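You operate a simulated robot arm through the tools that you are given. There is no shell and no other tool. Be economical: measure what you need, move in short steps, check, and stop when the job is done.

You are at the controls of a simulated two-armed robot. One attempt, no reset.

JOB
Swap the blue housing's started black bush for the copper one and ready it in the press.
Fine: hold the housing while you draw the wrong bush; it goes in the yellow tray; housing in the nest, slide shut. Where these are worked on the way, their far stop is far enough and under half their travel is too little: press slide.

The check looks at the end state, three seconds after you hand in, the way a careful person would. Anything else that was tipped, shoved, dropped, spilled or broken makes it a failure.

ROBOT AND FRAMES
Two 7-joint arms with two-finger parallel grippers on one trunk, on a base that drives. Base frame: it is fixed to the floor where the robot stands at the start and does not move with it; the origin is under the middle of the robot, x ahead of it, y to its left, z up. Units: m, rad, N and s.
The left shoulder is at the start at [0.06, 0.144, 0.926], the right one opposite. With the tool pointing down near the work surface each hand reaches from about 0.3 to 0.72 m from the robot's upright axis, wherever it stands, measured 20 degrees to its own side. Places, roughly: bearing housing with a blue band (6x6x5 cm) [0.5, 0.1, 0.9]; bore of the housing with a blue band [0.5, 0.1, 0.9]; nest of the press slide [0.8, 0.4, 0.9]; press slide [0.8, 0.4, 0.9]; tray [0.5, -0.4, 0.9]. Payload 1.57 kg a hand.
Tool frame (each hand has its own): the origin (TCP) lies between the finger pads and is the grasp point; the fingertips stand 0.03 m ahead of it; z points along the fingers, y is the line along which they close. Largest opening 0.11 m; finger width 0.024, thickness 0.012; the body of the gripper, 0.048 by 0.112 m, starts 0.078 m behind the TCP.
Orientation is that of the tool frame in the base frame, as [roll, pitch, yaw] about the fixed x, y, z axes, in that order (R = Rz(yaw) Ry(pitch) Rx(roll)). With the fingers straight down and closing along the base's y, the tool's x points along the base's -x, its y along +y and its z along -z.

CONTROLS
- The arms move only by the tool nudge_tool. It takes "left_commands", "right_commands" or both (then of equal length, played together; a hand with none holds still); each is a list of rows, each a list of 6 numbers: the shift along the base's x, y, z in m, then the turn, a rotation vector about the base's x, y, z in rad. In form: [[dx, dy, dz, ax, ay, az], ...]. A call has 1 to 10 rows; each row is the pose to reach, as a shift and turn from the pose commanded when the call began. "left_fingers" and "right_fingers" are, for a hand that has rows, the gripper command, from -1 (fully open) to 1 (shut), values between in proportion, set as the call begins (left out, the last holds). Each row takes 0.2 s and may step no farther than 0.05 m and 0.15 rad from the row before; otherwise, or with a gripper value out of range, the whole call is refused. Where a pose cannot be reached the arm comes as near as it can. A force on the tool above 40 N (or 10 N above the force at the start of the call, whichever is more), or a blocked arm, ends the call early, and 0.2 s more pass. Each finger travels about 0.045 m/s and halts on what it meets, pressing with about 31 N; the grip force reading is that of the motor and also rises with nothing between the fingers. The clock runs only during rows and for 0.2 s after the last one: add rows that repeat a pose to give the fingers time. The reply holds the time, the measured pose of the TCP, the force on the tool along the base axes, the opening and the grip force, in the units named above and with some noise, with the torque about the TCP (base axes, N m) and any sound that the robot's microphone picked up.
- Cameras (640 x 400 px; columns grow to the right, rows downward): "scene" is now at [0.0442, 0.0097, 1.5361]; the picture's right is [0.13, -0.99, 0.00], its down [-0.78, -0.10, -0.62] and it looks along [0.62, 0.08, -0.78] (base axes); focal length 254 px, centre (320, 200). "left" rides on the left gripper at [0.07, -0.016, -0.141] in its tool frame; the picture's right is [0.23, 0.97, 0.00], its down [-0.86, 0.20, -0.48] and it looks along [-0.47, 0.11, 0.88] (tool axes); focal length 222 px, centre (320, 200). "right" rides on the right gripper at [0.07, 0.016, -0.141] in its tool frame; the picture's right is [-0.23, 0.97, 0.00], its down [-0.86, -0.20, -0.48] and it looks along [-0.47, -0.11, 0.88] (tool axes); focal length 222 px, centre (320, 200). There is no depth. A picture from a camera that has moved, and an enlarged one, comes with that camera's place and axes in the base frame and with its lens.
- get_image(camera): a new picture of that camera. It takes no simulated time.
- slide_trunk(by): slides the trunk up (or, below 0, down) by that many m; the arms and the scene camera ride with it, the base frame stays. It gives what a move gives, with no picture.
- base_move(legs): drives the robot by 1 to 6 legs, each [ahead, left, turn to the left] in m, m and rad, along the robot's own axes; the way and the turn of a leg run together, so that a leg with both is an arc; at most 1.5 m and 3.142 rad a leg. The arms and the cameras ride along, it lands a little off, and it stops where it bumps. It gives what a move gives.
- head_to(pan, tilt): turns the head with the scene camera to pan (to the left, within 1.501 rad either way) and tilt (down, from -0.506 to 1.204), counted from straight ahead of the robot. It gives what a move gives.
- enlarge(camera, box): a new picture of the part [left, top, right, bottom] of that camera's present view, enlarged. It takes no simulated time.
- hand_in(): hands the job in; it is judged then, once.

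Go step by step. Nothing tells you exact positions but the pictures and the camera data: compare them with the known pose of the tool, close in by small moves and look again before you grip or let go. The budget is 120 turns and 88 pictures, counting those below and the enlarged ones. Unless the task says otherwise, let go and move clear before handing in, and close with one line.

The tools are called after ">>>" by a JSON object that holds its "method" and its "body". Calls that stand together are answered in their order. nudge_tool: Moves the arms, as the interface text tells. Its arguments: {"type":"object","properties":{"left_commands":{"type":"array"},"left_fingers":{"type":"number"},"right_commands":{"type":"array"},"right_fingers":{"type":"number"}},"required":[]} The other tools are called the same way: slide_trunk (by) slides the trunk up or down; base_move (legs) drives the base; head_to (pan, tilt) turns the head that bears the scene camera; get_image (camera) takes a picture; enlarge (camera, box) takes an enlarged picture of a part of a camera's view; hand_in () hands the job in.

At the start:

```text
clock: 0.0
left_position: [0.3959, 0.3512, 1.0811]
left_tool_rot: [-3.141, -0.001, 3.141]
left_contact_force: [-1.0, 0.0, -0.4]
left_moment: [-0.01, -0.05, 0.01]
left_opening: 0.1103
left_grasp_force: 0.1
right_position: [0.5023, -0.0796, 1.0824]
right_tool_rot: [3.141, 0.0, -3.142]
right_contact_force: [-0.1, -0.7, 0.5]
right_moment: [0.01, 0.0, 0.01]
right_opening: 0.11
right_grasp_force: 0.0
trunk travel left (down, up): [-0.525, 0.065]
robot x, y, heading: [0.001, 0.0016, 0.003]
head pan, tilt: [0.131, 0.902]
```

scene: 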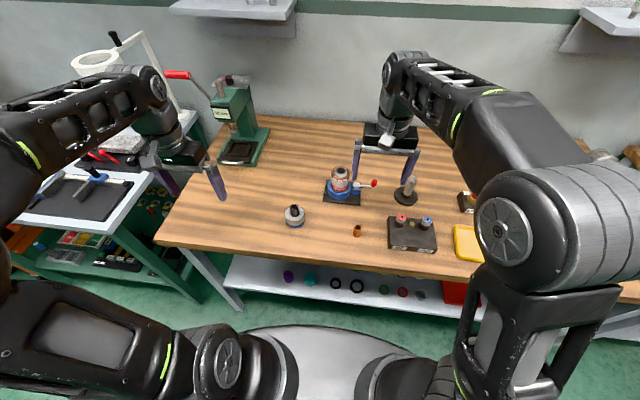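
right: 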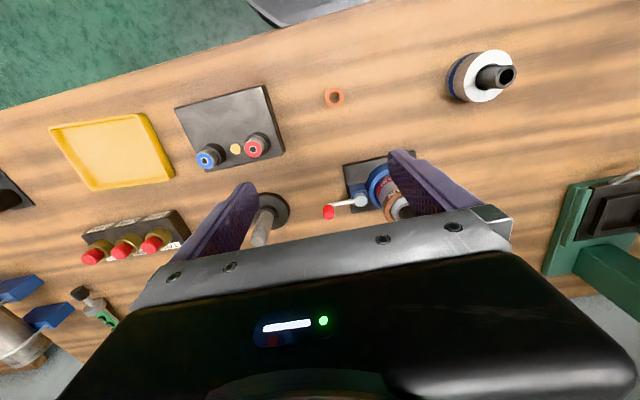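
left: 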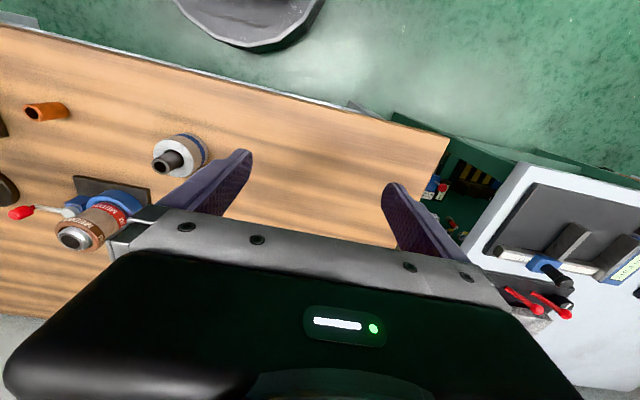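

I see the housing with a black bush near (0.5, 0.1), a copper bush standing to its right, a green press at the upper left, and the yellow tray at right. I'll look closer before moving.

>>> {"method": "enlarge", "body": {"camera": "scene", "box": [260, 140, 480, 278]}}

>>> {"method": "enlarge", "body": {"camera": "scene", "box": [160, 60, 300, 180]}}

>>> {"method": "enlarge", "body": {"camera": "right", "box": [280, 30, 640, 255]}}

```text
2.90 times, centred on (370, 209) of scene
camera zoom: at [0.0442, 0.0097, 1.5361], right [0.13, -0.99, 0.0], down [-0.78, -0.1, -0.62], along [0.62, 0.08, -0.78], focal length 735 px, centre (175, 174)
```

zoom: 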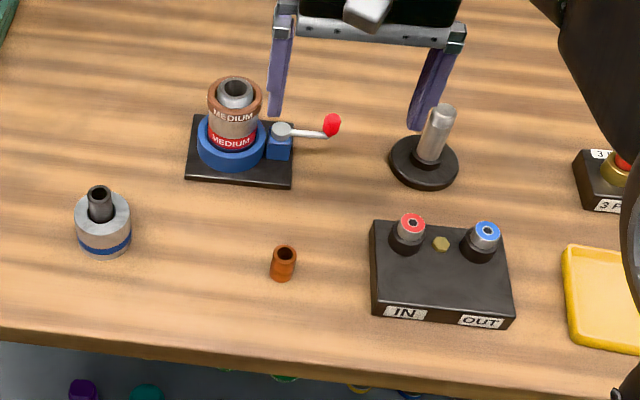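

```text
3.33 times, centred on (230, 120) of scene
camera zoom: at [0.0442, 0.0097, 1.5361], right [0.13, -0.99, 0.0], down [-0.78, -0.1, -0.62], along [0.62, 0.08, -0.78], focal length 846 px, centre (620, 467)
```

zoom: 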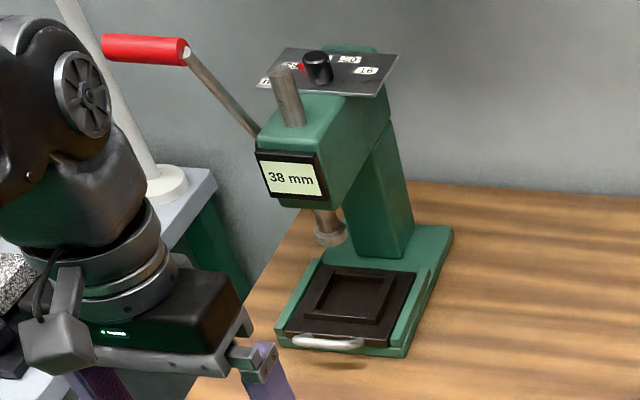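

```text
1.78 times, centred on (460, 142) of right
camera zoom: at [0.4335, -0.0619, 1.223], right [0.23, 0.97, 0.0], down [0.86, -0.2, 0.48], along [0.47, -0.11, -0.88], focal length 395 px, centre (71, 302)
```

zoom: 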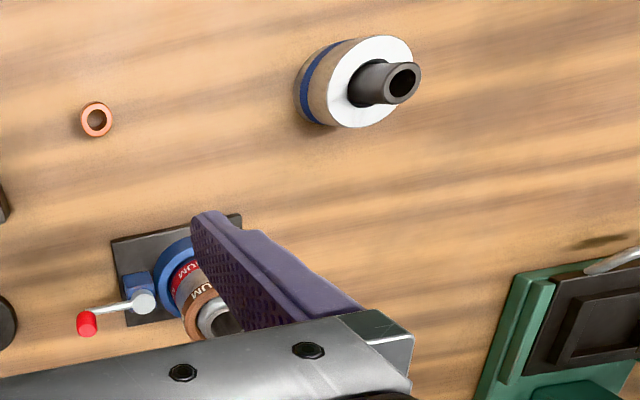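

The housing looks to be at about (0.482, 0.147) and the copper bush at about (0.465, −0.05). I'll hold the housing with the left hand tilted in from the left, so the right hand is free to work from above. I'll start by turning the left hand by 90° high above the table.

>>> {"method": "nudge_tool", "body": {"left_commands": [[0, 0, 0, 0, 0, 0.15], [0.01, 0.005, 0, 0, 0, 0.3], [0.02, 0.01, 0, 0, 0, 0.45], [0.03, 0.015, 0, 0, 0, 0.6], [0.04, 0.02, 0, 0, 0, 0.75], [0.05, 0.025, 0, 0, 0, 0.9], [0.06, 0.03, 0, 0, 0, 1.05], [0.07, 0.03, 0, 0, 0, 1.2], [0.08, 0.03, 0, 0, 0, 1.35], [0.085, 0.03, 0, 0, 0, 1.5]]}}

>>> {"method": "nudge_tool", "body": {"left_commands": [[0, 0, 0, -0.14, 0, 0.07], [0, 0, 0, -0.28, 0, 0.07], [0, 0, 0, -0.42, 0, 0.07], [0, 0, 0, -0.56, 0, 0.07], [0, 0, 0, -0.7, 0, 0.07], [0, 0, 0, -0.84, 0, 0.07]]}}

>>> {"method": "get_image", "body": {"camera": "scene"}}

>>> {"method": "get_image", "body": {"camera": "left"}}

```text
clock: 2.2
left_position: [0.482, 0.3806, 1.0804]
left_tool_rot: [3.141, -0.001, -1.639]
left_contact_force: [0.8, 0.2, 0.4]
left_moment: [-0.03, -0.04, 0.0]
left_opening: 0.1097
left_grasp_force: 0.1
right_position: [0.5033, -0.0798, 1.082]
right_tool_rot: [3.14, 0.0, -3.141]
right_contact_force: [-0.4, 0.6, -0.5]
right_moment: [0.01, -0.01, -0.03]
right_opening: 0.1102
right_grasp_force: 0.1
trunk travel left (down, up): [-0.525, 0.065]
robot x, y, heading: [0.0011, -0.0001, 0.002]
head pan, tilt: [0.131, 0.902]
```

```text
refused: row 1 steps farther than a row can; nothing moved
```

```text
81 pictures are left
camera scene: at [0.0443, 0.0096, 1.5361], right [0.13, -0.99, 0.0], down [-0.78, -0.1, -0.62], along [0.61, 0.08, -0.78], focal length 254 px, centre (320, 200)
```

scene: 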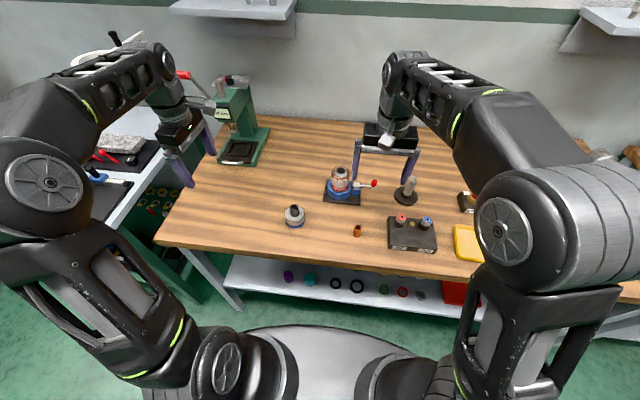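

```text
80 pictures are left
camera left: at [0.4945, 0.3104, 1.2225], right [-0.99, -0.16, 0.0], down [-0.14, 0.87, 0.48], along [-0.08, 0.47, -0.88], focal length 222 px, centre (320, 200)
```

left: 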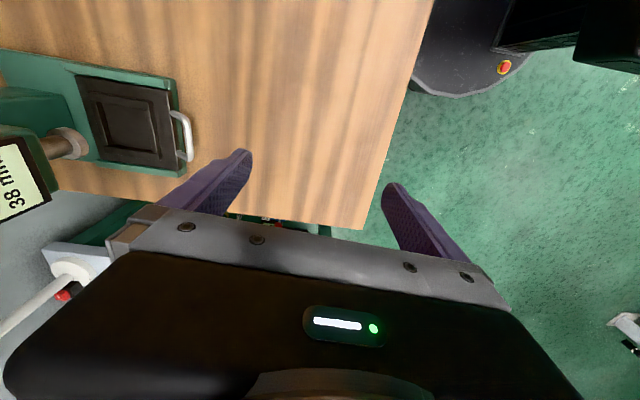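

The turn worked. Next I'll tilt the left hand so the fingers point right and down.

>>> {"method": "nudge_tool", "body": {"left_commands": [[0, 0, 0, -0.14, 0, 0], [0, 0, 0, -0.28, 0, 0], [0, 0, 0, -0.42, 0, 0], [0, 0, 0, -0.56, 0, 0], [0, 0, 0, -0.7, 0, 0], [0, 0, 0, -0.84, 0, 0], [0, 0, 0, -0.9, 0, 0.0], [0, 0, 0, -0.9, 0, 0.0]]}}

>>> {"method": "get_image", "body": {"camera": "left"}}

```text
clock: 4.0
left_position: [0.4697, 0.3264, 1.0579]
left_tool_rot: [-2.972, -0.772, -1.652]
left_contact_force: [-0.2, -0.6, 0.3]
left_moment: [0.07, -0.01, 0.02]
left_opening: 0.11
left_grasp_force: 0.1
left hand out of reach, approached as far as the arm can: row 1, 2, 3, 4, 5, 6, 7, 8
right_position: [0.5029, -0.0855, 1.0812]
right_tool_rot: [3.135, 0.002, 3.139]
right_contact_force: [-0.8, -1.2, 0.5]
right_moment: [0.12, -0.02, 0.0]
right_opening: 0.1099
right_grasp_force: 0.0
trunk travel left (down, up): [-0.525, 0.065]
robot x, y, heading: [-0.0025, 0.0024, 0.002]
head pan, tilt: [0.131, 0.902]
```

```text
79 pictures are left
camera left: at [0.4663, 0.3764, 1.2099], right [-0.98, -0.2, 0.04], down [-0.2, 0.94, -0.28], along [0.02, -0.29, -0.96], focal length 222 px, centre (320, 200)
```

left: 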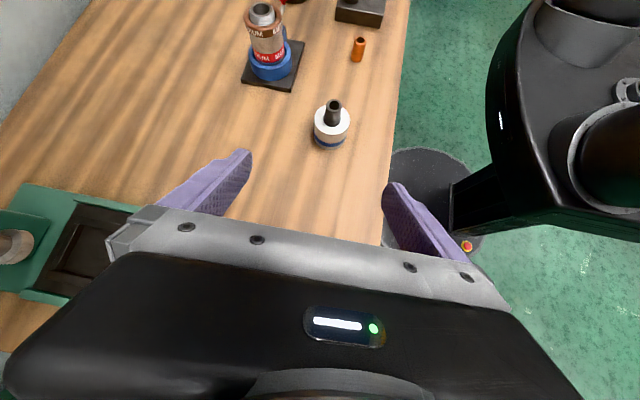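

The tilt came out at about 45°. I'll bring the hand part of the way toward the housing and check where it lands.

>>> {"method": "nudge_tool", "body": {"left_commands": [[0, -0.04, -0.02, 0, 0, 0], [0, -0.08, -0.04, 0, 0, 0], [0, -0.12, -0.06, 0, 0, 0], [0, -0.12, -0.06, 0, 0, 0]]}}

>>> {"method": "get_image", "body": {"camera": "left"}}

```text
clock: 5.0
left_position: [0.4699, 0.216, 0.9991]
left_tool_rot: [-2.971, -0.777, -1.651]
left_contact_force: [0.2, 0.1, 0.8]
left_moment: [-0.01, -0.02, 0.01]
left_opening: 0.1101
left_grasp_force: 0.1
right_position: [0.5032, -0.0792, 1.0811]
right_tool_rot: [-3.141, -0.001, -3.141]
right_contact_force: [-0.3, -0.1, -0.7]
right_moment: [-0.05, -0.02, -0.03]
right_opening: 0.11
right_grasp_force: 0.1
trunk travel left (down, up): [-0.525, 0.065]
robot x, y, heading: [-0.0007, -0.0009, 0.006]
head pan, tilt: [0.131, 0.902]
```

```text
78 pictures are left
camera left: at [0.4657, 0.2659, 1.1503], right [-0.98, -0.2, 0.04], down [-0.2, 0.94, -0.29], along [0.02, -0.29, -0.96], focal length 222 px, centre (320, 200)
```

left: 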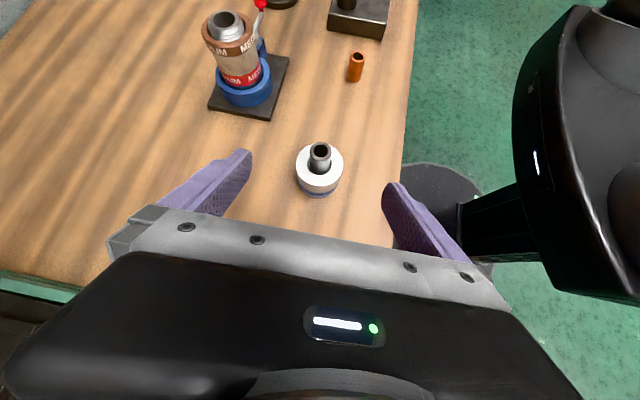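

The commanded pose now matches the reached one, and the camera puts the housing at (0.480, 0.147). I'll level the closing line with a small turn about y and move down onto the approach line.

>>> {"method": "nudge_tool", "body": {"left_commands": [[0.005, -0.005, -0.02, 0, 0.06, 0], [0.01, -0.01, -0.04, 0, 0.121, 0], [0.01, -0.016, -0.059, 0, 0.121, 0], [0.01, -0.016, -0.059, 0, 0.121, 0]]}}

>>> {"method": "get_image", "body": {"camera": "left"}}

```text
clock: 6.0
left_position: [0.4802, 0.1972, 0.9403]
left_tool_rot: [3.141, -0.779, -1.531]
left_contact_force: [-0.2, 0.0, -0.3]
left_moment: [0.01, 0.0, -0.03]
left_opening: 0.1101
left_grasp_force: 0.0
right_position: [0.5033, -0.08, 1.0812]
right_tool_rot: [3.141, 0.0, 3.141]
right_contact_force: [-0.6, -1.0, 0.2]
right_moment: [0.0, -0.03, -0.02]
right_opening: 0.1098
right_grasp_force: 0.0
trunk travel left (down, up): [-0.525, 0.065]
robot x, y, heading: [0.0024, -0.0003, 0.0]
head pan, tilt: [0.131, 0.902]
```

```text
77 pictures are left
camera left: at [0.4951, 0.2472, 1.0913], right [-0.97, -0.2, 0.16], down [-0.24, 0.94, -0.26], along [-0.1, -0.29, -0.95], focal length 222 px, centre (320, 200)
```

left: 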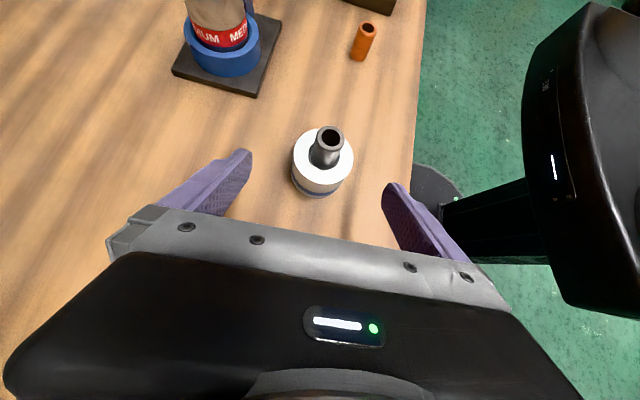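

The hand is well aligned with the housing, so I'll slide down around it.

>>> {"method": "nudge_tool", "body": {"left_commands": [[0.0, -0.02, -0.021, 0, 0, 0], [0.0, -0.04, -0.042, 0, 0, 0], [0.0, -0.05, -0.053, 0, 0, 0], [0.0, -0.05, -0.053, 0, 0, 0]]}}

>>> {"method": "get_image", "body": {"camera": "left"}}

>>> {"method": "get_image", "body": {"camera": "right"}}

```text
clock: 7.0
left_position: [0.4785, 0.1462, 0.8916]
left_tool_rot: [-3.141, -0.778, -1.533]
left_contact_force: [0.2, 0.4, 1.0]
left_moment: [-0.01, 0.0, 0.01]
left_opening: 0.11
left_grasp_force: 0.1
right_position: [0.5023, -0.081, 1.0816]
right_tool_rot: [3.141, 0.001, 3.141]
right_contact_force: [-0.2, 0.5, 0.2]
right_moment: [-0.01, -0.01, -0.02]
right_opening: 0.1099
right_grasp_force: 0.1
trunk travel left (down, up): [-0.525, 0.065]
robot x, y, heading: [-0.0002, -0.0003, 0.004]
head pan, tilt: [0.131, 0.902]
```

```text
76 pictures are left
camera left: at [0.4943, 0.1964, 1.0419], right [-0.97, -0.2, 0.16], down [-0.24, 0.94, -0.26], along [-0.1, -0.29, -0.95], focal length 222 px, centre (320, 200)
```

left: 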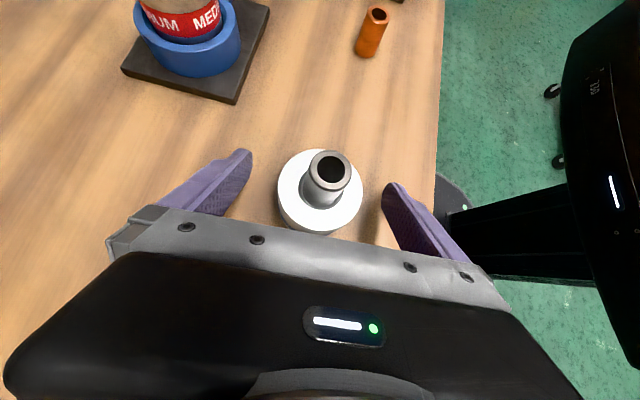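

```text
75 pictures are left
camera right: at [0.4335, -0.0618, 1.223], right [0.23, 0.97, 0.0], down [0.86, -0.2, 0.48], along [0.47, -0.11, -0.88], focal length 222 px, centre (320, 200)
```

right: 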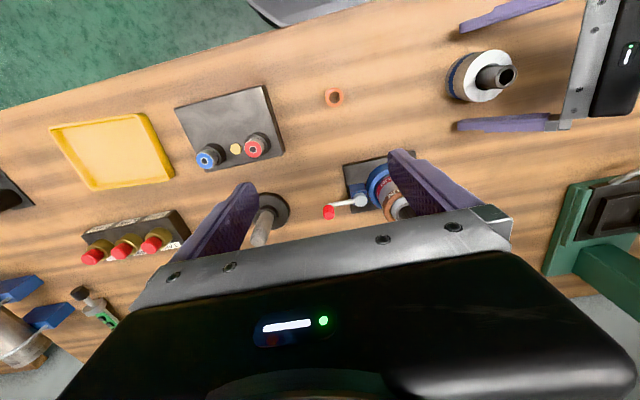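

The fingers straddle the housing. I'll close the left gripper on it.

>>> {"method": "nudge_tool", "body": {"left_commands": [[0.002, 0, 0, 0, 0, 0], [0.002, 0, 0, 0, 0, 0], [0.002, 0, 0, 0, 0, 0], [0.002, 0, 0, 0, 0, 0], [0.002, 0, 0, 0, 0, 0]], "left_fingers": 1}}

>>> {"method": "get_image", "body": {"camera": "left"}}

```text
clock: 8.2
left_position: [0.4795, 0.148, 0.8915]
left_tool_rot: [-3.141, -0.778, -1.532]
left_contact_force: [-1.2, -0.6, 0.3]
left_moment: [-0.04, 0.14, 0.0]
left_opening: 0.0588
left_grasp_force: 30.8
right_position: [0.5039, -0.0808, 1.0817]
right_tool_rot: [-3.141, 0.0, -3.141]
right_contact_force: [0.3, 0.4, 1.2]
right_moment: [0.01, -0.04, 0.03]
right_opening: 0.1099
right_grasp_force: 0.0
trunk travel left (down, up): [-0.525, 0.065]
robot x, y, heading: [0.0005, -0.0004, 0.003]
head pan, tilt: [0.131, 0.902]
```

```text
74 pictures are left
camera left: at [0.4957, 0.1973, 1.0419], right [-0.97, -0.2, 0.16], down [-0.24, 0.94, -0.26], along [-0.1, -0.29, -0.95], focal length 222 px, centre (320, 200)
```

left: 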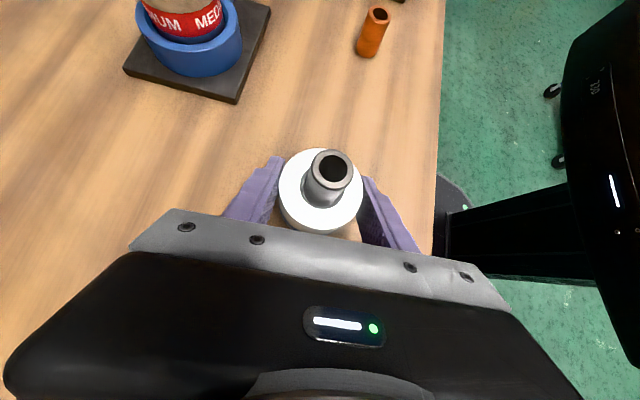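

The housing is firmly gripped (opening 0.059), and the black bush top is at about z = 0.936. I'll turn the right hand 90° so it closes along x, then tilt it slightly away from the left hand.

>>> {"method": "nudge_tool", "body": {"right_commands": [[0, 0, 0.01, 0, 0, 0.15], [0, 0, 0.02, 0, 0, 0.3], [0, 0, 0.03, 0, 0, 0.45], [-0.005, 0, 0.03, 0, 0, 0.6], [-0.01, 0, 0.03, 0, 0, 0.75], [-0.015, 0, 0.03, 0, 0, 0.9], [-0.02, 0, 0.03, 0, 0, 1.05], [-0.02, 0, 0.03, 0, 0, 1.2], [-0.02, 0, 0.03, 0, 0, 1.35], [-0.02, 0, 0.03, 0, 0, 1.5]]}}

```text
clock: 10.4
left_position: [0.4808, 0.148, 0.8916]
left_tool_rot: [-3.14, -0.778, -1.531]
left_contact_force: [-1.0, 1.6, 1.9]
left_moment: [0.0, 0.16, -0.06]
left_opening: 0.0586
left_grasp_force: 31.1
right_position: [0.483, -0.0822, 1.1157]
right_tool_rot: [-3.128, 0.008, -1.744]
right_contact_force: [0.1, 0.1, -0.4]
right_moment: [0.05, -0.01, 0.0]
right_opening: 0.1098
right_grasp_force: 0.1
right hand out of reach, approached as far as the arm can: row 3, 4, 5, 6, 7, 8, 9, 10
trunk travel left (down, up): [-0.525, 0.065]
robot x, y, heading: [-0.0009, -0.0021, -0.0]
head pan, tilt: [0.131, 0.902]
```

The right hand got most of the yaw. I'll add the tilt and the remaining yaw while moving down and toward the housing, keeping clear of it.

>>> {"method": "nudge_tool", "body": {"right_commands": [[-0.01, -0.01, -0.01, 0.12, 0, 0.05], [-0.01, -0.02, -0.02, 0.24, 0, 0.1], [-0.01, -0.02, -0.04, 0.36, 0, 0.14], [-0.01, -0.02, -0.05, 0.4, 0, 0.17], [-0.01, -0.02, -0.05, 0.4, 0, 0.17]]}}

>>> {"method": "get_image", "body": {"camera": "right"}}

>>> {"method": "get_image", "body": {"camera": "scene"}}

```text
clock: 11.6
left_position: [0.4811, 0.1481, 0.8916]
left_tool_rot: [-3.139, -0.779, -1.533]
left_contact_force: [-0.4, -1.0, -0.4]
left_moment: [-0.05, 0.08, -0.01]
left_opening: 0.0585
left_grasp_force: 30.8
right_position: [0.4735, -0.1019, 1.0657]
right_tool_rot: [3.116, 0.408, -1.581]
right_contact_force: [-1.1, 0.0, -0.8]
right_moment: [0.0, 0.01, 0.01]
right_opening: 0.1101
right_grasp_force: 0.0
trunk travel left (down, up): [-0.525, 0.065]
robot x, y, heading: [0.0004, 0.0004, 0.002]
head pan, tilt: [0.131, 0.902]
```

```text
73 pictures are left
camera right: at [0.4596, -0.2196, 1.1685], right [-0.97, 0.21, 0.11], down [0.22, 0.6, 0.77], along [0.1, 0.77, -0.62], focal length 222 px, centre (320, 200)
```

right: 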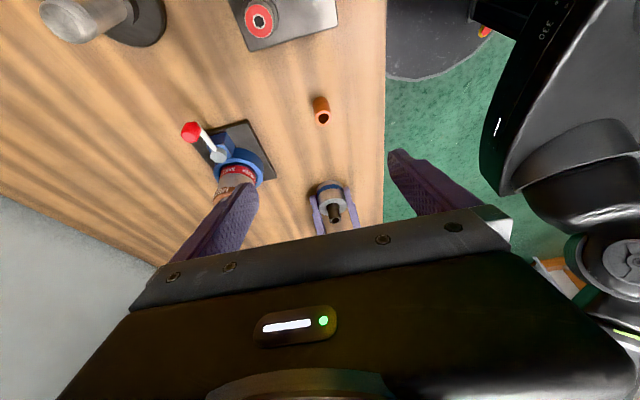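

```text
72 pictures are left
camera scene: at [0.0442, 0.0096, 1.5361], right [0.13, -0.99, 0.0], down [-0.78, -0.1, -0.62], along [0.62, 0.08, -0.78], focal length 254 px, centre (320, 200)
```

scene: 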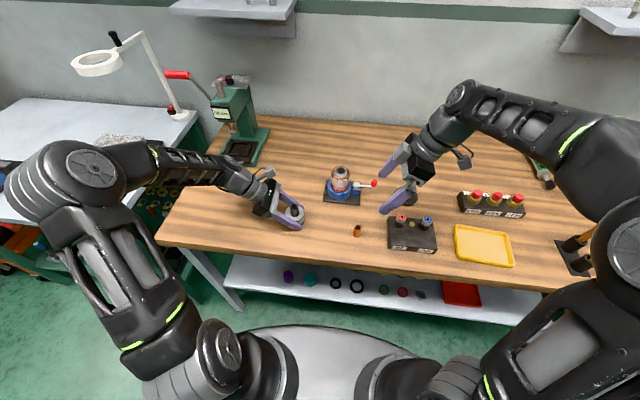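

Both hands are well posed. I'll set the right opening to about 36 mm and move to a hover next to the black bush.

>>> {"method": "nudge_tool", "body": {"right_commands": [[0.001, 0.04, 0.0, 0, 0, 0], [0.003, 0.08, 0.0, 0, 0, 0], [0.005, 0.12, 0.0, 0, 0, 0], [0.007, 0.16, -0.01, 0, 0, 0], [0.0075, 0.2, -0.03, 0, 0, 0], [0.0075, 0.214, -0.05, 0, 0, 0], [0.0075, 0.214, -0.05, 0, 0, 0]], "right_fingers": 0.345}}

>>> {"method": "get_image", "body": {"camera": "right"}}

>>> {"method": "get_image", "body": {"camera": "left"}}

```text
clock: 13.2
left_position: [0.4804, 0.1475, 0.8915]
left_tool_rot: [-3.141, -0.778, -1.532]
left_contact_force: [0.4, -0.4, 0.4]
left_moment: [-0.03, 0.11, -0.06]
left_opening: 0.0588
left_grasp_force: 31.2
right_position: [0.4811, 0.1135, 1.0125]
right_tool_rot: [3.117, 0.405, -1.582]
right_contact_force: [-0.4, 0.1, 0.8]
right_moment: [0.01, -0.01, -0.01]
right_opening: 0.036
right_grasp_force: 0.2
trunk travel left (down, up): [-0.525, 0.065]
robot x, y, heading: [0.0007, 0.0002, 0.0]
head pan, tilt: [0.131, 0.902]
```

```text
71 pictures are left
camera right: at [0.4674, -0.004, 1.116], right [-0.97, 0.21, 0.11], down [0.22, 0.6, 0.77], along [0.1, 0.77, -0.63], focal length 222 px, centre (320, 200)
```

right: 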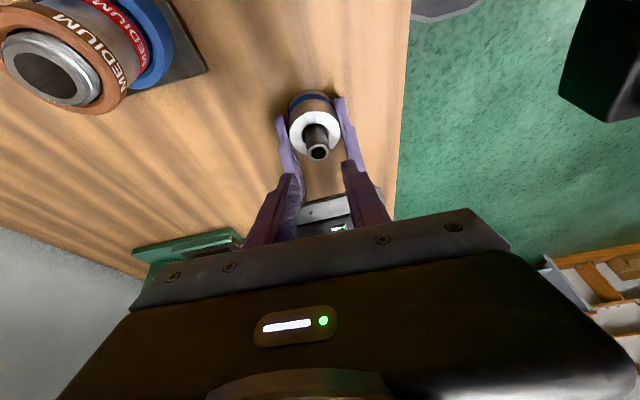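

```text
70 pictures are left
camera left: at [0.4958, 0.1975, 1.042], right [-0.97, -0.2, 0.16], down [-0.24, 0.94, -0.26], along [-0.1, -0.29, -0.95], focal length 222 px, centre (320, 200)
```

left: 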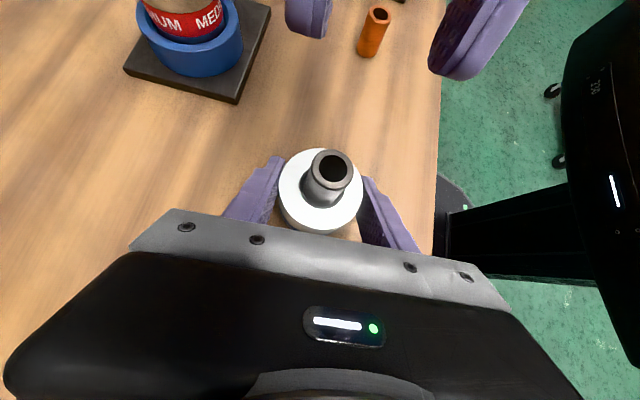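

The bush is centred at about (0.481, 0.144). I'll slide the right fingers down over it.

>>> {"method": "nudge_tool", "body": {"right_commands": [[0, 0.01, -0.025, 0, 0, 0], [0, 0.02, -0.05, 0, 0, 0], [0, 0.031, -0.075, 0, 0, 0], [0, 0.031, -0.075, 0, 0, 0]]}}

>>> {"method": "get_image", "body": {"camera": "right"}}

>>> {"method": "get_image", "body": {"camera": "left"}}

```text
clock: 14.4
left_position: [0.4814, 0.1495, 0.8909]
left_tool_rot: [-3.141, -0.775, -1.525]
left_contact_force: [0.1, 1.7, 4.9]
left_moment: [-0.18, 0.35, 0.08]
left_opening: 0.0587
left_grasp_force: 31.0
right_position: [0.485, 0.1425, 0.9448]
right_tool_rot: [3.124, 0.41, -1.582]
right_contact_force: [-1.3, -5.0, 5.2]
right_moment: [0.0, -0.07, -0.03]
right_opening: 0.0341
right_grasp_force: 0.0
trunk travel left (down, up): [-0.525, 0.065]
robot x, y, heading: [0.0023, 0.0025, 0.003]
head pan, tilt: [0.131, 0.902]
stopped in row 4 (right hand): the force on the tool passed its limit (the readings are from after the stop); the commanded pose is now the measured one
```

```text
69 pictures are left
camera right: at [0.4686, 0.0244, 1.0476], right [-0.97, 0.21, 0.1], down [0.21, 0.59, 0.78], along [0.1, 0.78, -0.62], focal length 222 px, centre (320, 200)
```

right: 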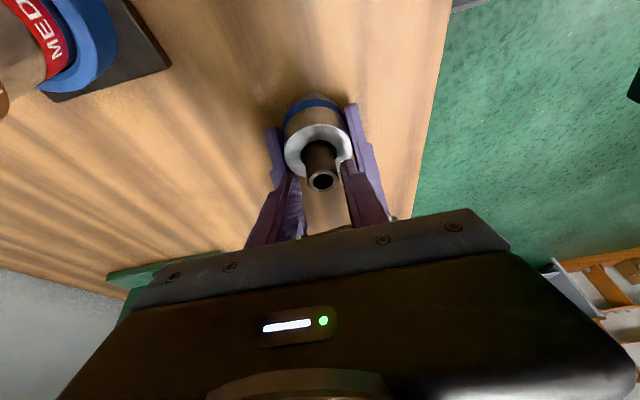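

```text
68 pictures are left
camera left: at [0.4958, 0.1989, 1.0411], right [-0.97, -0.21, 0.16], down [-0.24, 0.94, -0.26], along [-0.1, -0.29, -0.95], focal length 222 px, centre (320, 200)
```

left: 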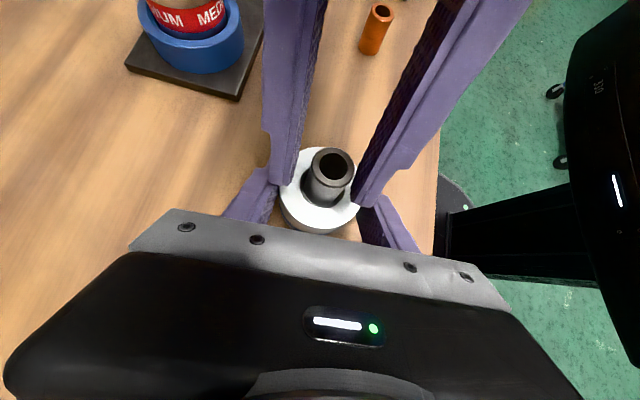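

The right fingertips brushed the left fingers lightly. I'll back off slightly up and away, then close.

>>> {"method": "nudge_tool", "body": {"right_commands": [[-0.003, -0.004, 0.005, 0, 0, 0], [-0.003, -0.004, 0.005, 0, 0, 0]]}}

>>> {"method": "nudge_tool", "body": {"right_commands": [[0, 0, 0, 0, 0, 0], [0, 0, 0, 0, 0, 0], [0, 0, 0, 0, 0, 0]], "right_fingers": 1}}

>>> {"method": "get_image", "body": {"camera": "left"}}

```text
clock: 15.0
left_position: [0.4822, 0.1492, 0.8916]
left_tool_rot: [-3.141, -0.777, -1.526]
left_contact_force: [-0.9, 0.2, 8.3]
left_moment: [0.13, 0.2, -0.06]
left_opening: 0.0585
left_grasp_force: 31.4
right_position: [0.4813, 0.1391, 0.9505]
right_tool_rot: [3.126, 0.409, -1.583]
right_contact_force: [-0.8, -0.6, 0.5]
right_moment: [-0.01, -0.03, 0.01]
right_opening: 0.0361
right_grasp_force: 0.1
trunk travel left (down, up): [-0.525, 0.065]
robot x, y, heading: [-0.0022, 0.0022, -0.001]
head pan, tilt: [0.131, 0.902]
```

```text
clock: 15.8
left_position: [0.4821, 0.1493, 0.8905]
left_tool_rot: [-3.141, -0.776, -1.526]
left_contact_force: [-1.6, -1.5, 13.1]
left_moment: [0.14, 0.14, -0.03]
left_opening: 0.0588
left_grasp_force: 31.5
right_position: [0.4809, 0.1394, 0.9498]
right_tool_rot: [3.125, 0.41, -1.583]
right_contact_force: [2.5, 1.0, 0.0]
right_moment: [0.01, -0.12, 0.01]
right_opening: 0.023
right_grasp_force: 30.9
trunk travel left (down, up): [-0.525, 0.065]
robot x, y, heading: [0.0012, -0.0033, -0.005]
head pan, tilt: [0.131, 0.902]
```

```text
67 pictures are left
camera left: at [0.4958, 0.1989, 1.0411], right [-0.97, -0.21, 0.16], down [-0.24, 0.94, -0.26], along [-0.1, -0.29, -0.95], focal length 222 px, centre (320, 200)
```

left: 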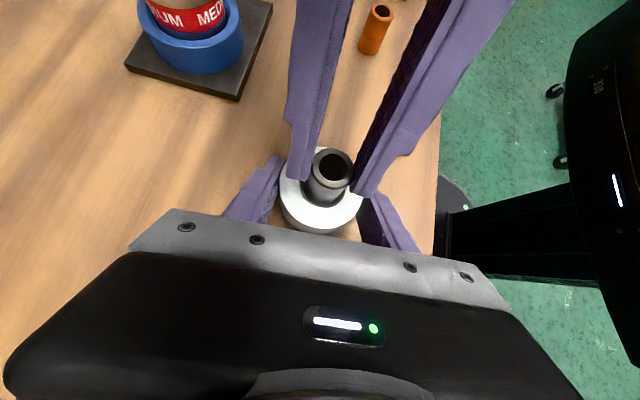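

The bush is gripped at 23 mm wide. I'll draw it straight up slowly while the left hand holds the housing.

>>> {"method": "nudge_tool", "body": {"right_commands": [[0, 0, 0.004, 0, 0, 0], [0, 0, 0.008, 0, 0, 0], [0, 0, 0.012, 0, 0, 0], [0, 0, 0.016, 0, 0, 0], [0, 0, 0.022, 0, 0, 0], [0, 0, 0.03, 0, 0, 0], [0, 0, 0.04, 0, 0, 0], [0, 0, 0.05, 0, 0, 0]]}}

>>> {"method": "get_image", "body": {"camera": "left"}}

```text
clock: 17.6
left_position: [0.4829, 0.1491, 0.891]
left_tool_rot: [3.141, -0.776, -1.525]
left_contact_force: [-0.1, -1.8, 14.6]
left_moment: [-0.07, 0.16, 0.05]
left_opening: 0.0585
left_grasp_force: 31.0
right_position: [0.4825, 0.1396, 0.9999]
right_tool_rot: [3.122, 0.41, -1.582]
right_contact_force: [0.1, 0.2, -0.8]
right_moment: [0.03, 0.03, -0.05]
right_opening: 0.0232
right_grasp_force: 31.0
trunk travel left (down, up): [-0.525, 0.065]
robot x, y, heading: [0.0006, 0.0005, -0.006]
head pan, tilt: [0.131, 0.902]
```

```text
66 pictures are left
camera left: at [0.4957, 0.1989, 1.041], right [-0.97, -0.21, 0.16], down [-0.24, 0.94, -0.26], along [-0.1, -0.29, -0.95], focal length 222 px, centre (320, 200)
```

left: 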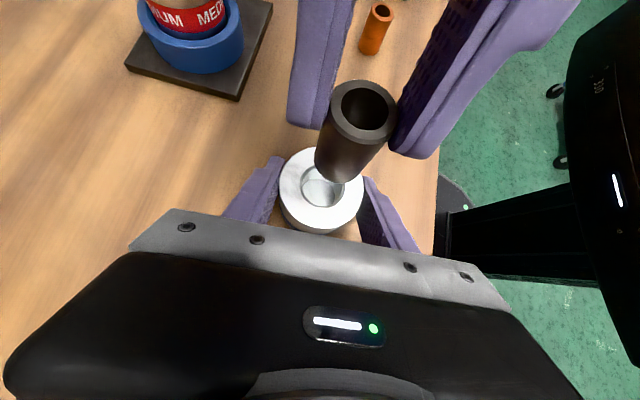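

The black bush is out cleanly. I'll carry it up and right to above the yellow tray, at about (0.47, −0.43).

>>> {"method": "nudge_tool", "body": {"right_commands": [[0, -0.02, 0.04, 0, 0, 0], [0, -0.06, 0.06, 0, 0, 0], [0, -0.11, 0.06, 0, 0, 0], [0, -0.16, 0.06, 0, 0, 0], [0, -0.21, 0.06, 0, 0, 0], [0, -0.26, 0.06, 0, 0, 0], [0, -0.31, 0.06, 0, 0, 0], [0, -0.36, 0.06, 0, 0, 0], [0, -0.41, 0.06, 0, 0, 0], [0, -0.45, 0.06, 0, 0, 0]]}}

>>> {"method": "nudge_tool", "body": {"right_commands": [[-0.004, -0.04, 0, 0, 0, 0], [-0.008, -0.08, 0, 0, 0, 0], [-0.012, -0.115, 0, 0, 0, 0], [-0.012, -0.115, 0, 0, 0, 0]]}}

>>> {"method": "get_image", "body": {"camera": "right"}}

>>> {"method": "get_image", "body": {"camera": "scene"}}

```text
clock: 19.8
left_position: [0.4817, 0.1481, 0.891]
left_tool_rot: [-3.14, -0.773, -1.523]
left_contact_force: [0.6, -1.4, 13.0]
left_moment: [-0.31, 0.07, 0.07]
left_opening: 0.0586
left_grasp_force: 31.3
right_position: [0.483, -0.3135, 1.0601]
right_tool_rot: [3.13, 0.408, -1.583]
right_contact_force: [-0.2, -0.1, -0.6]
right_moment: [-0.01, -0.03, 0.0]
right_opening: 0.0234
right_grasp_force: 31.3
trunk travel left (down, up): [-0.525, 0.065]
robot x, y, heading: [0.0018, 0.0014, 0.004]
head pan, tilt: [0.131, 0.902]
```

```text
clock: 20.8
left_position: [0.4801, 0.148, 0.8908]
left_tool_rot: [3.141, -0.773, -1.524]
left_contact_force: [-2.4, 2.5, 9.5]
left_moment: [-0.27, 0.07, -0.13]
left_opening: 0.0584
left_grasp_force: 30.3
right_position: [0.4426, -0.4029, 1.04]
right_tool_rot: [-3.114, 0.396, -1.58]
right_contact_force: [0.1, 0.1, 0.1]
right_moment: [0.0, -0.02, 0.0]
right_opening: 0.0232
right_grasp_force: 30.3
right hand out of reach, approached as far as the arm can: row 1, 2, 3, 4
trunk travel left (down, up): [-0.525, 0.065]
robot x, y, heading: [-0.0013, 0.0023, 0.002]
head pan, tilt: [0.131, 0.902]
```

```text
65 pictures are left
camera right: at [0.4216, -0.519, 1.1435], right [-0.97, 0.23, 0.06], down [0.19, 0.6, 0.78], along [0.14, 0.77, -0.63], focal length 222 px, centre (320, 200)
```

right: 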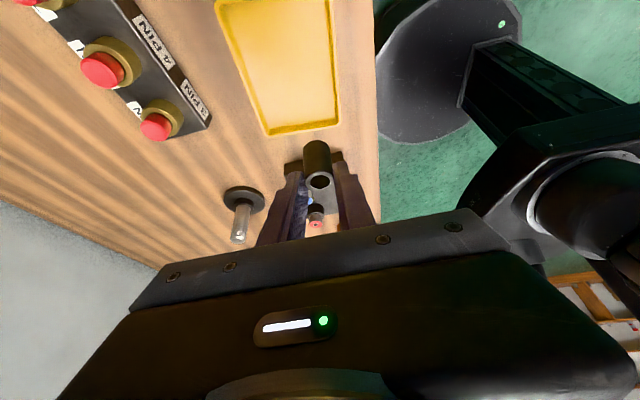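

```text
64 pictures are left
camera scene: at [0.043, 0.0087, 1.5362], right [0.13, -0.99, 0.0], down [-0.78, -0.1, -0.62], along [0.62, 0.08, -0.78], focal length 254 px, centre (320, 200)
```

scene: 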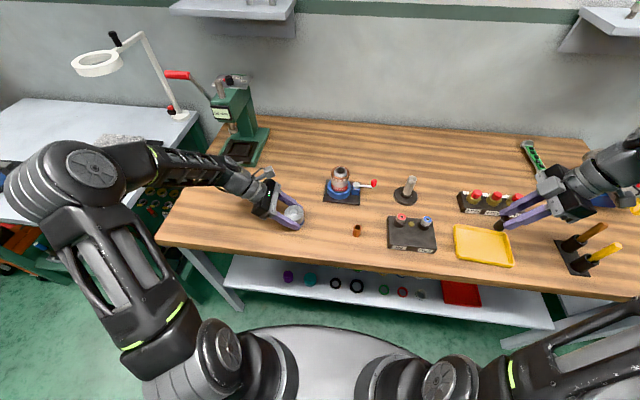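

The tray spans about y −0.51 to −0.34 and x 0.41 to 0.53, so the bush is over it. I'll shift slightly inward and lower.

>>> {"method": "nudge_tool", "body": {"right_commands": [[0.005, 0, -0.03, 0, 0, 0], [0.01, 0, -0.06, 0, 0, 0], [0.012, 0, -0.09, 0, 0, 0], [0.012, 0, -0.105, 0, 0, 0], [0.012, 0, -0.105, 0, 0, 0]]}}

>>> {"method": "get_image", "body": {"camera": "right"}}

>>> {"method": "enlarge", "body": {"camera": "scene", "box": [420, 170, 580, 290]}}

```text
clock: 22.0
left_position: [0.4813, 0.1496, 0.8886]
left_tool_rot: [3.141, -0.773, -1.523]
left_contact_force: [1.2, -0.3, 5.9]
left_moment: [-0.33, -0.05, 0.04]
left_opening: 0.0587
left_grasp_force: 31.1
right_position: [0.4553, -0.4004, 0.932]
right_tool_rot: [3.124, 0.408, -1.583]
right_contact_force: [-0.6, -0.3, -0.9]
right_moment: [-0.04, 0.01, 0.02]
right_opening: 0.0232
right_grasp_force: 31.3
trunk travel left (down, up): [-0.525, 0.065]
robot x, y, heading: [-0.0005, -0.0044, -0.002]
head pan, tilt: [0.131, 0.902]
```

```text
63 pictures are left
camera right: at [0.4401, -0.5176, 1.0347], right [-0.97, 0.21, 0.11], down [0.22, 0.59, 0.78], along [0.1, 0.78, -0.62], focal length 222 px, centre (320, 200)
```

right: 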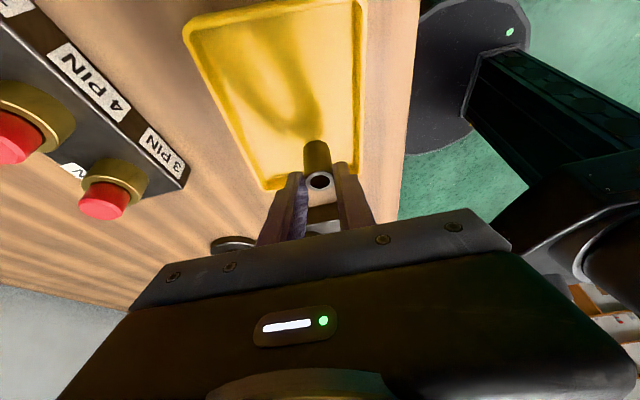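

```text
3.33 times, centred on (500, 230) of scene
camera zoom: at [0.0441, 0.0093, 1.5361], right [0.13, -0.99, 0.0], down [-0.78, -0.1, -0.62], along [0.62, 0.08, -0.78], focal length 846 px, centre (-280, 100)
```

zoom: 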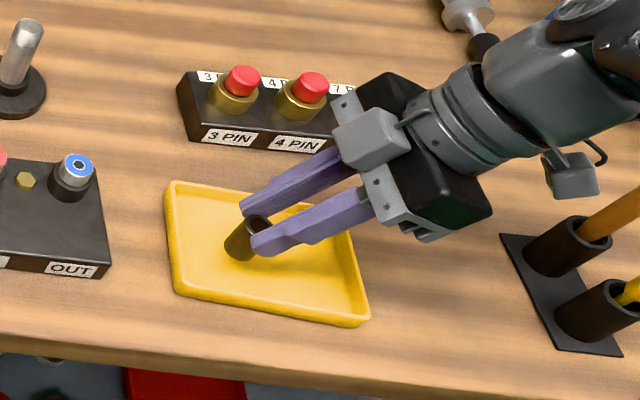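

The bush is inside the tray's outline. I'll lower it in small steps until it touches.

>>> {"method": "nudge_tool", "body": {"right_commands": [[0, -0.008, -0.005, 0, 0, 0], [0, -0.012, -0.01, 0, 0, 0], [0, -0.012, -0.013, 0, 0, 0], [0, -0.012, -0.013, 0, 0, 0]]}}

>>> {"method": "enlarge", "body": {"camera": "scene", "box": [450, 200, 530, 260]}}

```text
clock: 23.0
left_position: [0.482, 0.1495, 0.8901]
left_tool_rot: [-3.141, -0.775, -1.524]
left_contact_force: [2.5, -0.2, 6.0]
left_moment: [-0.26, -0.12, 0.06]
left_opening: 0.0587
left_grasp_force: 31.3
right_position: [0.4552, -0.4095, 0.9197]
right_tool_rot: [3.125, 0.406, -1.584]
right_contact_force: [0.2, 0.0, -0.7]
right_moment: [-0.03, 0.05, 0.0]
right_opening: 0.0233
right_grasp_force: 30.8
trunk travel left (down, up): [-0.525, 0.065]
robot x, y, heading: [-0.0046, -0.0012, 0.006]
head pan, tilt: [0.131, 0.902]
```

```text
6.67 times, centred on (490, 230) of scene
camera zoom: at [0.0442, 0.0093, 1.5361], right [0.13, -0.99, 0.0], down [-0.78, -0.1, -0.62], along [0.62, 0.08, -0.78], focal length 1691 px, centre (-813, 0)
```

zoom: 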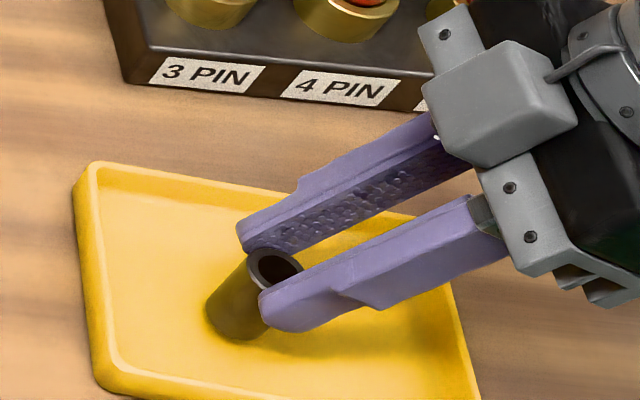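

>>> {"method": "nudge_tool", "body": {"right_commands": [[0, 0, -0.002, 0, 0, 0], [0, 0, -0.004, 0, 0, 0], [0, 0, -0.006, 0, 0, 0], [0, 0, -0.006, 0, 0, 0]]}}

```text
clock: 24.0
left_position: [0.4819, 0.1494, 0.8897]
left_tool_rot: [3.14, -0.777, -1.524]
left_contact_force: [3.0, -0.2, 3.4]
left_moment: [-0.22, -0.13, 0.09]
left_opening: 0.0587
left_grasp_force: 30.9
right_position: [0.4549, -0.4096, 0.9144]
right_tool_rot: [3.126, 0.408, -1.584]
right_contact_force: [-0.3, -1.2, 3.4]
right_moment: [-0.01, 0.0, -0.02]
right_opening: 0.0233
right_grasp_force: 30.8
trunk travel left (down, up): [-0.525, 0.065]
robot x, y, heading: [0.0018, -0.002, -0.004]
head pan, tilt: [0.131, 0.902]
```

It has touched down with about 3 N. I'll open gently and withdraw along the tool axis.

>>> {"method": "nudge_tool", "body": {"right_commands": [[0, 0, 0.001, 0, 0, 0], [0, 0, 0.001, 0, 0, 0], [0, 0, 0.001, 0, 0, 0]], "right_fingers": 0.2}}

>>> {"method": "nudge_tool", "body": {"right_commands": [[0, -0.004, 0.02, 0, 0, 0], [0, -0.008, 0.05, 0, 0, 0], [0, -0.01, 0.1, 0, 0, 0], [0, -0.01, 0.13, 0, 0, 0]]}}

>>> {"method": "enlarge", "body": {"camera": "scene", "box": [420, 170, 580, 290]}}

```text
clock: 24.8
left_position: [0.4811, 0.1494, 0.8894]
left_tool_rot: [-3.141, -0.776, -1.523]
left_contact_force: [2.9, 0.0, 4.7]
left_moment: [-0.26, -0.16, 0.05]
left_opening: 0.0587
left_grasp_force: 31.3
right_position: [0.4542, -0.4101, 0.9162]
right_tool_rot: [3.125, 0.408, -1.583]
right_contact_force: [0.8, -0.3, -0.2]
right_moment: [0.0, -0.01, -0.03]
right_opening: 0.044
right_grasp_force: 0.0
trunk travel left (down, up): [-0.525, 0.065]
robot x, y, heading: [-0.0017, 0.0029, 0.002]
head pan, tilt: [0.131, 0.902]
```

```text
clock: 25.8
left_position: [0.4806, 0.1503, 0.8911]
left_tool_rot: [-3.141, -0.775, -1.524]
left_contact_force: [-1.1, 1.3, 5.7]
left_moment: [-0.12, -0.1, 0.01]
left_opening: 0.0587
left_grasp_force: 30.7
right_position: [0.4543, -0.4206, 1.0046]
right_tool_rot: [3.127, 0.407, -1.582]
right_contact_force: [0.4, 0.0, -0.3]
right_moment: [0.01, 0.01, 0.03]
right_opening: 0.044
right_grasp_force: 0.0
right hand out of reach, approached as far as the arm can: row 3, 4
trunk travel left (down, up): [-0.525, 0.065]
robot x, y, heading: [-0.0017, 0.0021, 0.001]
head pan, tilt: [0.131, 0.902]
```

```text
3.33 times, centred on (500, 230) of scene
camera zoom: at [0.0437, 0.0097, 1.5362], right [0.13, -0.99, 0.0], down [-0.78, -0.1, -0.62], along [0.62, 0.08, -0.78], focal length 846 px, centre (-280, 100)
```

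zoom: 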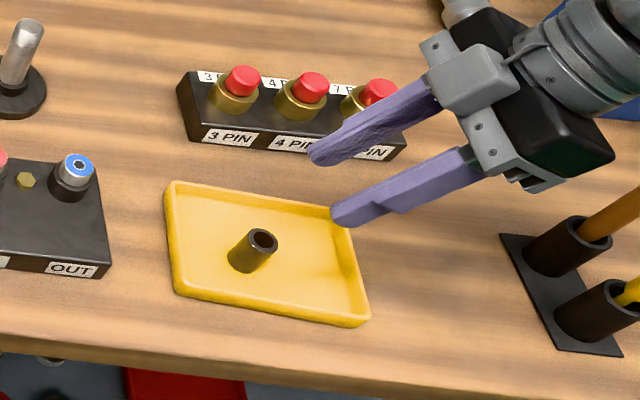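

The black bush stands in the tray. Next I'll take the right hand over to hover by the copper bush.

>>> {"method": "nudge_tool", "body": {"right_commands": [[0, 0.04, 0.01, 0, 0, 0], [0.002, 0.08, 0.02, 0, 0, 0], [0.004, 0.12, 0.02, 0, 0, 0], [0.006, 0.16, 0.02, 0, 0, 0], [0.008, 0.2, 0.02, 0, 0, 0], [0.01, 0.24, 0.02, 0, 0, 0], [0.012, 0.28, 0.01, 0, 0, 0], [0.012, 0.32, 0, 0, 0, 0], [0.012, 0.332, -0.01, 0, 0, 0], [0.012, 0.332, -0.01, 0, 0, 0]]}}

>>> {"method": "get_image", "body": {"camera": "right"}}

>>> {"method": "enlarge", "body": {"camera": "left", "box": [270, 0, 430, 100]}}

```text
clock: 28.0
left_position: [0.4824, 0.1505, 0.8896]
left_tool_rot: [-3.141, -0.775, -1.523]
left_contact_force: [-1.5, 0.5, 1.2]
left_moment: [-0.15, -0.03, -0.03]
left_opening: 0.0582
left_grasp_force: 30.6
right_position: [0.4679, -0.0871, 0.994]
right_tool_rot: [3.125, 0.409, -1.582]
right_contact_force: [-0.4, -0.2, 0.1]
right_moment: [-0.03, -0.01, 0.03]
right_opening: 0.044
right_grasp_force: 0.1
trunk travel left (down, up): [-0.525, 0.065]
robot x, y, heading: [-0.0005, -0.0001, 0.003]
head pan, tilt: [0.131, 0.902]
```

```text
59 pictures are left
camera right: at [0.4524, -0.2058, 1.096], right [-0.97, 0.21, 0.11], down [0.21, 0.59, 0.78], along [0.1, 0.78, -0.62], focal length 222 px, centre (320, 200)
```

right: 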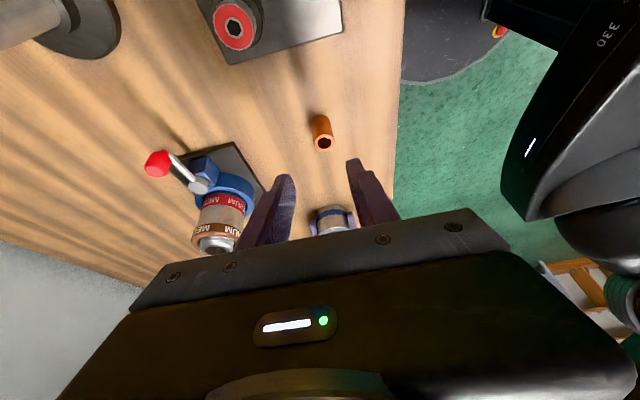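

```text
4.00 times, centred on (350, 50) of left
camera zoom: at [0.4961, 0.1992, 1.0405], right [-0.97, -0.21, 0.16], down [-0.24, 0.94, -0.26], along [-0.1, -0.29, -0.95], focal length 888 px, centre (200, 800)
```

zoom: 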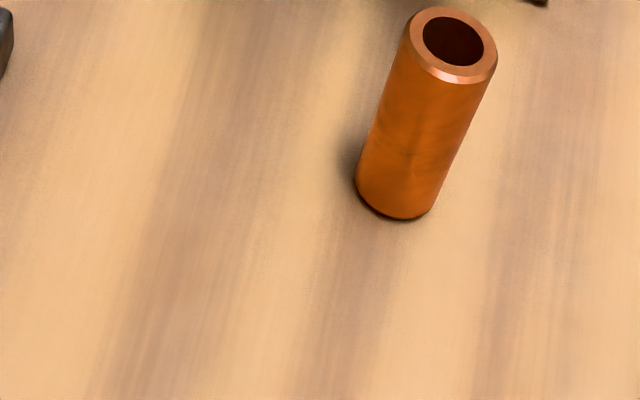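

The copper bush stands at about (0.459, −0.050) with its top at about 0.89. I'll move the fingers down around its upper part.

>>> {"method": "nudge_tool", "body": {"right_commands": [[-0.009, 0.0, -0.03, 0, 0, 0], [-0.009, 0.01, -0.05, 0, 0, 0], [-0.009, 0.018, -0.07, 0, 0, 0], [-0.009, 0.029, -0.09, 0, 0, 0], [-0.009, 0.029, -0.09, 0, 0, 0]]}}

>>> {"method": "enlarge", "body": {"camera": "left", "box": [240, 0, 480, 150]}}

>>> {"method": "enlarge", "body": {"camera": "right", "box": [240, 80, 400, 240]}}

```text
clock: 29.2
left_position: [0.4819, 0.1506, 0.8894]
left_tool_rot: [3.142, -0.775, -1.524]
left_contact_force: [-0.4, 0.3, 2.1]
left_moment: [-0.09, 0.0, -0.01]
left_opening: 0.0586
left_grasp_force: 31.0
right_position: [0.4575, -0.0576, 0.9039]
right_tool_rot: [3.123, 0.408, -1.584]
right_contact_force: [-0.4, -0.4, 0.4]
right_moment: [-0.02, 0.01, -0.04]
right_opening: 0.0445
right_grasp_force: 0.1
trunk travel left (down, up): [-0.525, 0.065]
robot x, y, heading: [-0.0007, -0.001, 0.0]
head pan, tilt: [0.131, 0.902]
```

```text
2.67 times, centred on (360, 75) of left
camera zoom: at [0.4962, 0.1993, 1.0405], right [-0.97, -0.21, 0.16], down [-0.24, 0.94, -0.26], along [-0.1, -0.29, -0.95], focal length 592 px, centre (213, 533)
```

zoom: 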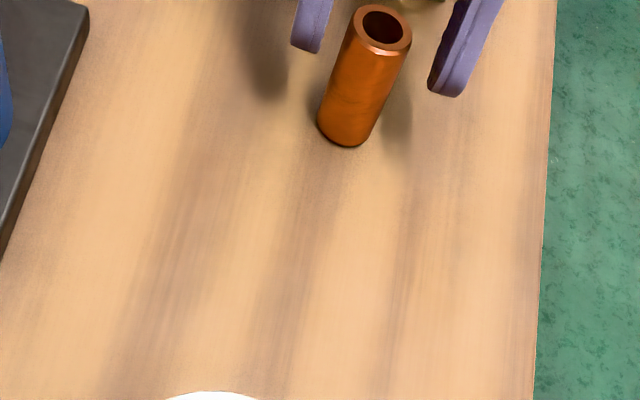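

```text
2.50 times, centred on (320, 160) of right
camera zoom: at [0.4427, -0.1764, 1.0066], right [-0.97, 0.21, 0.11], down [0.21, 0.59, 0.78], along [0.1, 0.78, -0.62], focal length 555 px, centre (320, 300)
```

zoom: 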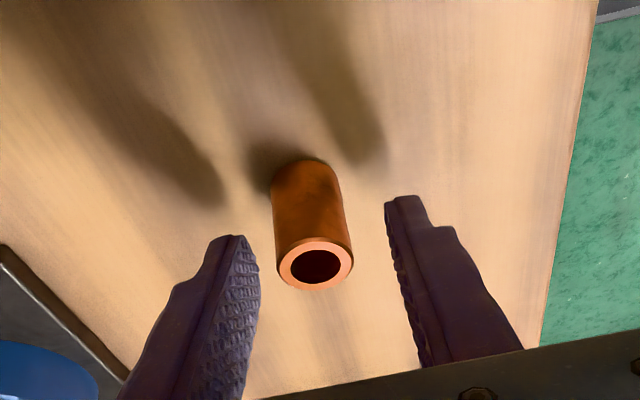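

The alignment is within about 2 mm. I'll nudge x and close on the copper bush.

>>> {"method": "nudge_tool", "body": {"right_commands": [[0.002, 0, 0, 0, 0, 0], [0.002, 0, 0, 0, 0, 0], [0.002, 0, 0, 0, 0, 0], [0.002, 0, 0, 0, 0, 0]], "right_fingers": 1}}

>>> {"method": "enlarge", "body": {"camera": "left", "box": [240, 0, 480, 150]}}

```text
clock: 30.2
left_position: [0.4819, 0.1503, 0.8902]
left_tool_rot: [-3.14, -0.777, -1.523]
left_contact_force: [-0.6, -0.1, 1.8]
left_moment: [-0.09, -0.02, 0.01]
left_opening: 0.0585
left_grasp_force: 30.8
right_position: [0.4606, -0.0578, 0.9049]
right_tool_rot: [3.127, 0.408, -1.583]
right_contact_force: [1.1, -0.1, 1.2]
right_moment: [0.0, -0.08, -0.02]
right_opening: 0.0229
right_grasp_force: 30.8
trunk travel left (down, up): [-0.525, 0.065]
robot x, y, heading: [0.0012, -0.0007, -0.001]
head pan, tilt: [0.131, 0.902]
```

```text
2.67 times, centred on (360, 75) of left
camera zoom: at [0.4962, 0.1993, 1.0405], right [-0.97, -0.21, 0.16], down [-0.24, 0.94, -0.26], along [-0.1, -0.29, -0.95], focal length 592 px, centre (213, 533)
```

zoom: 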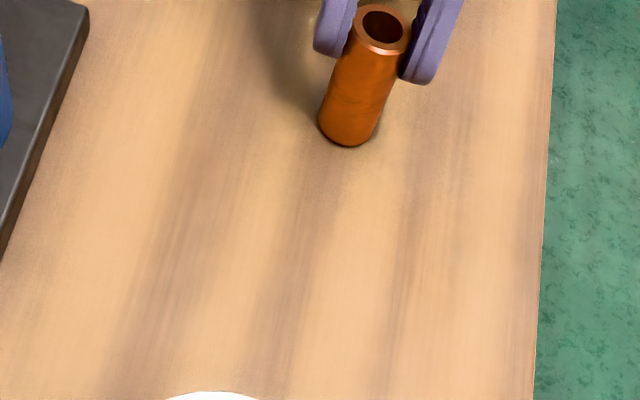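

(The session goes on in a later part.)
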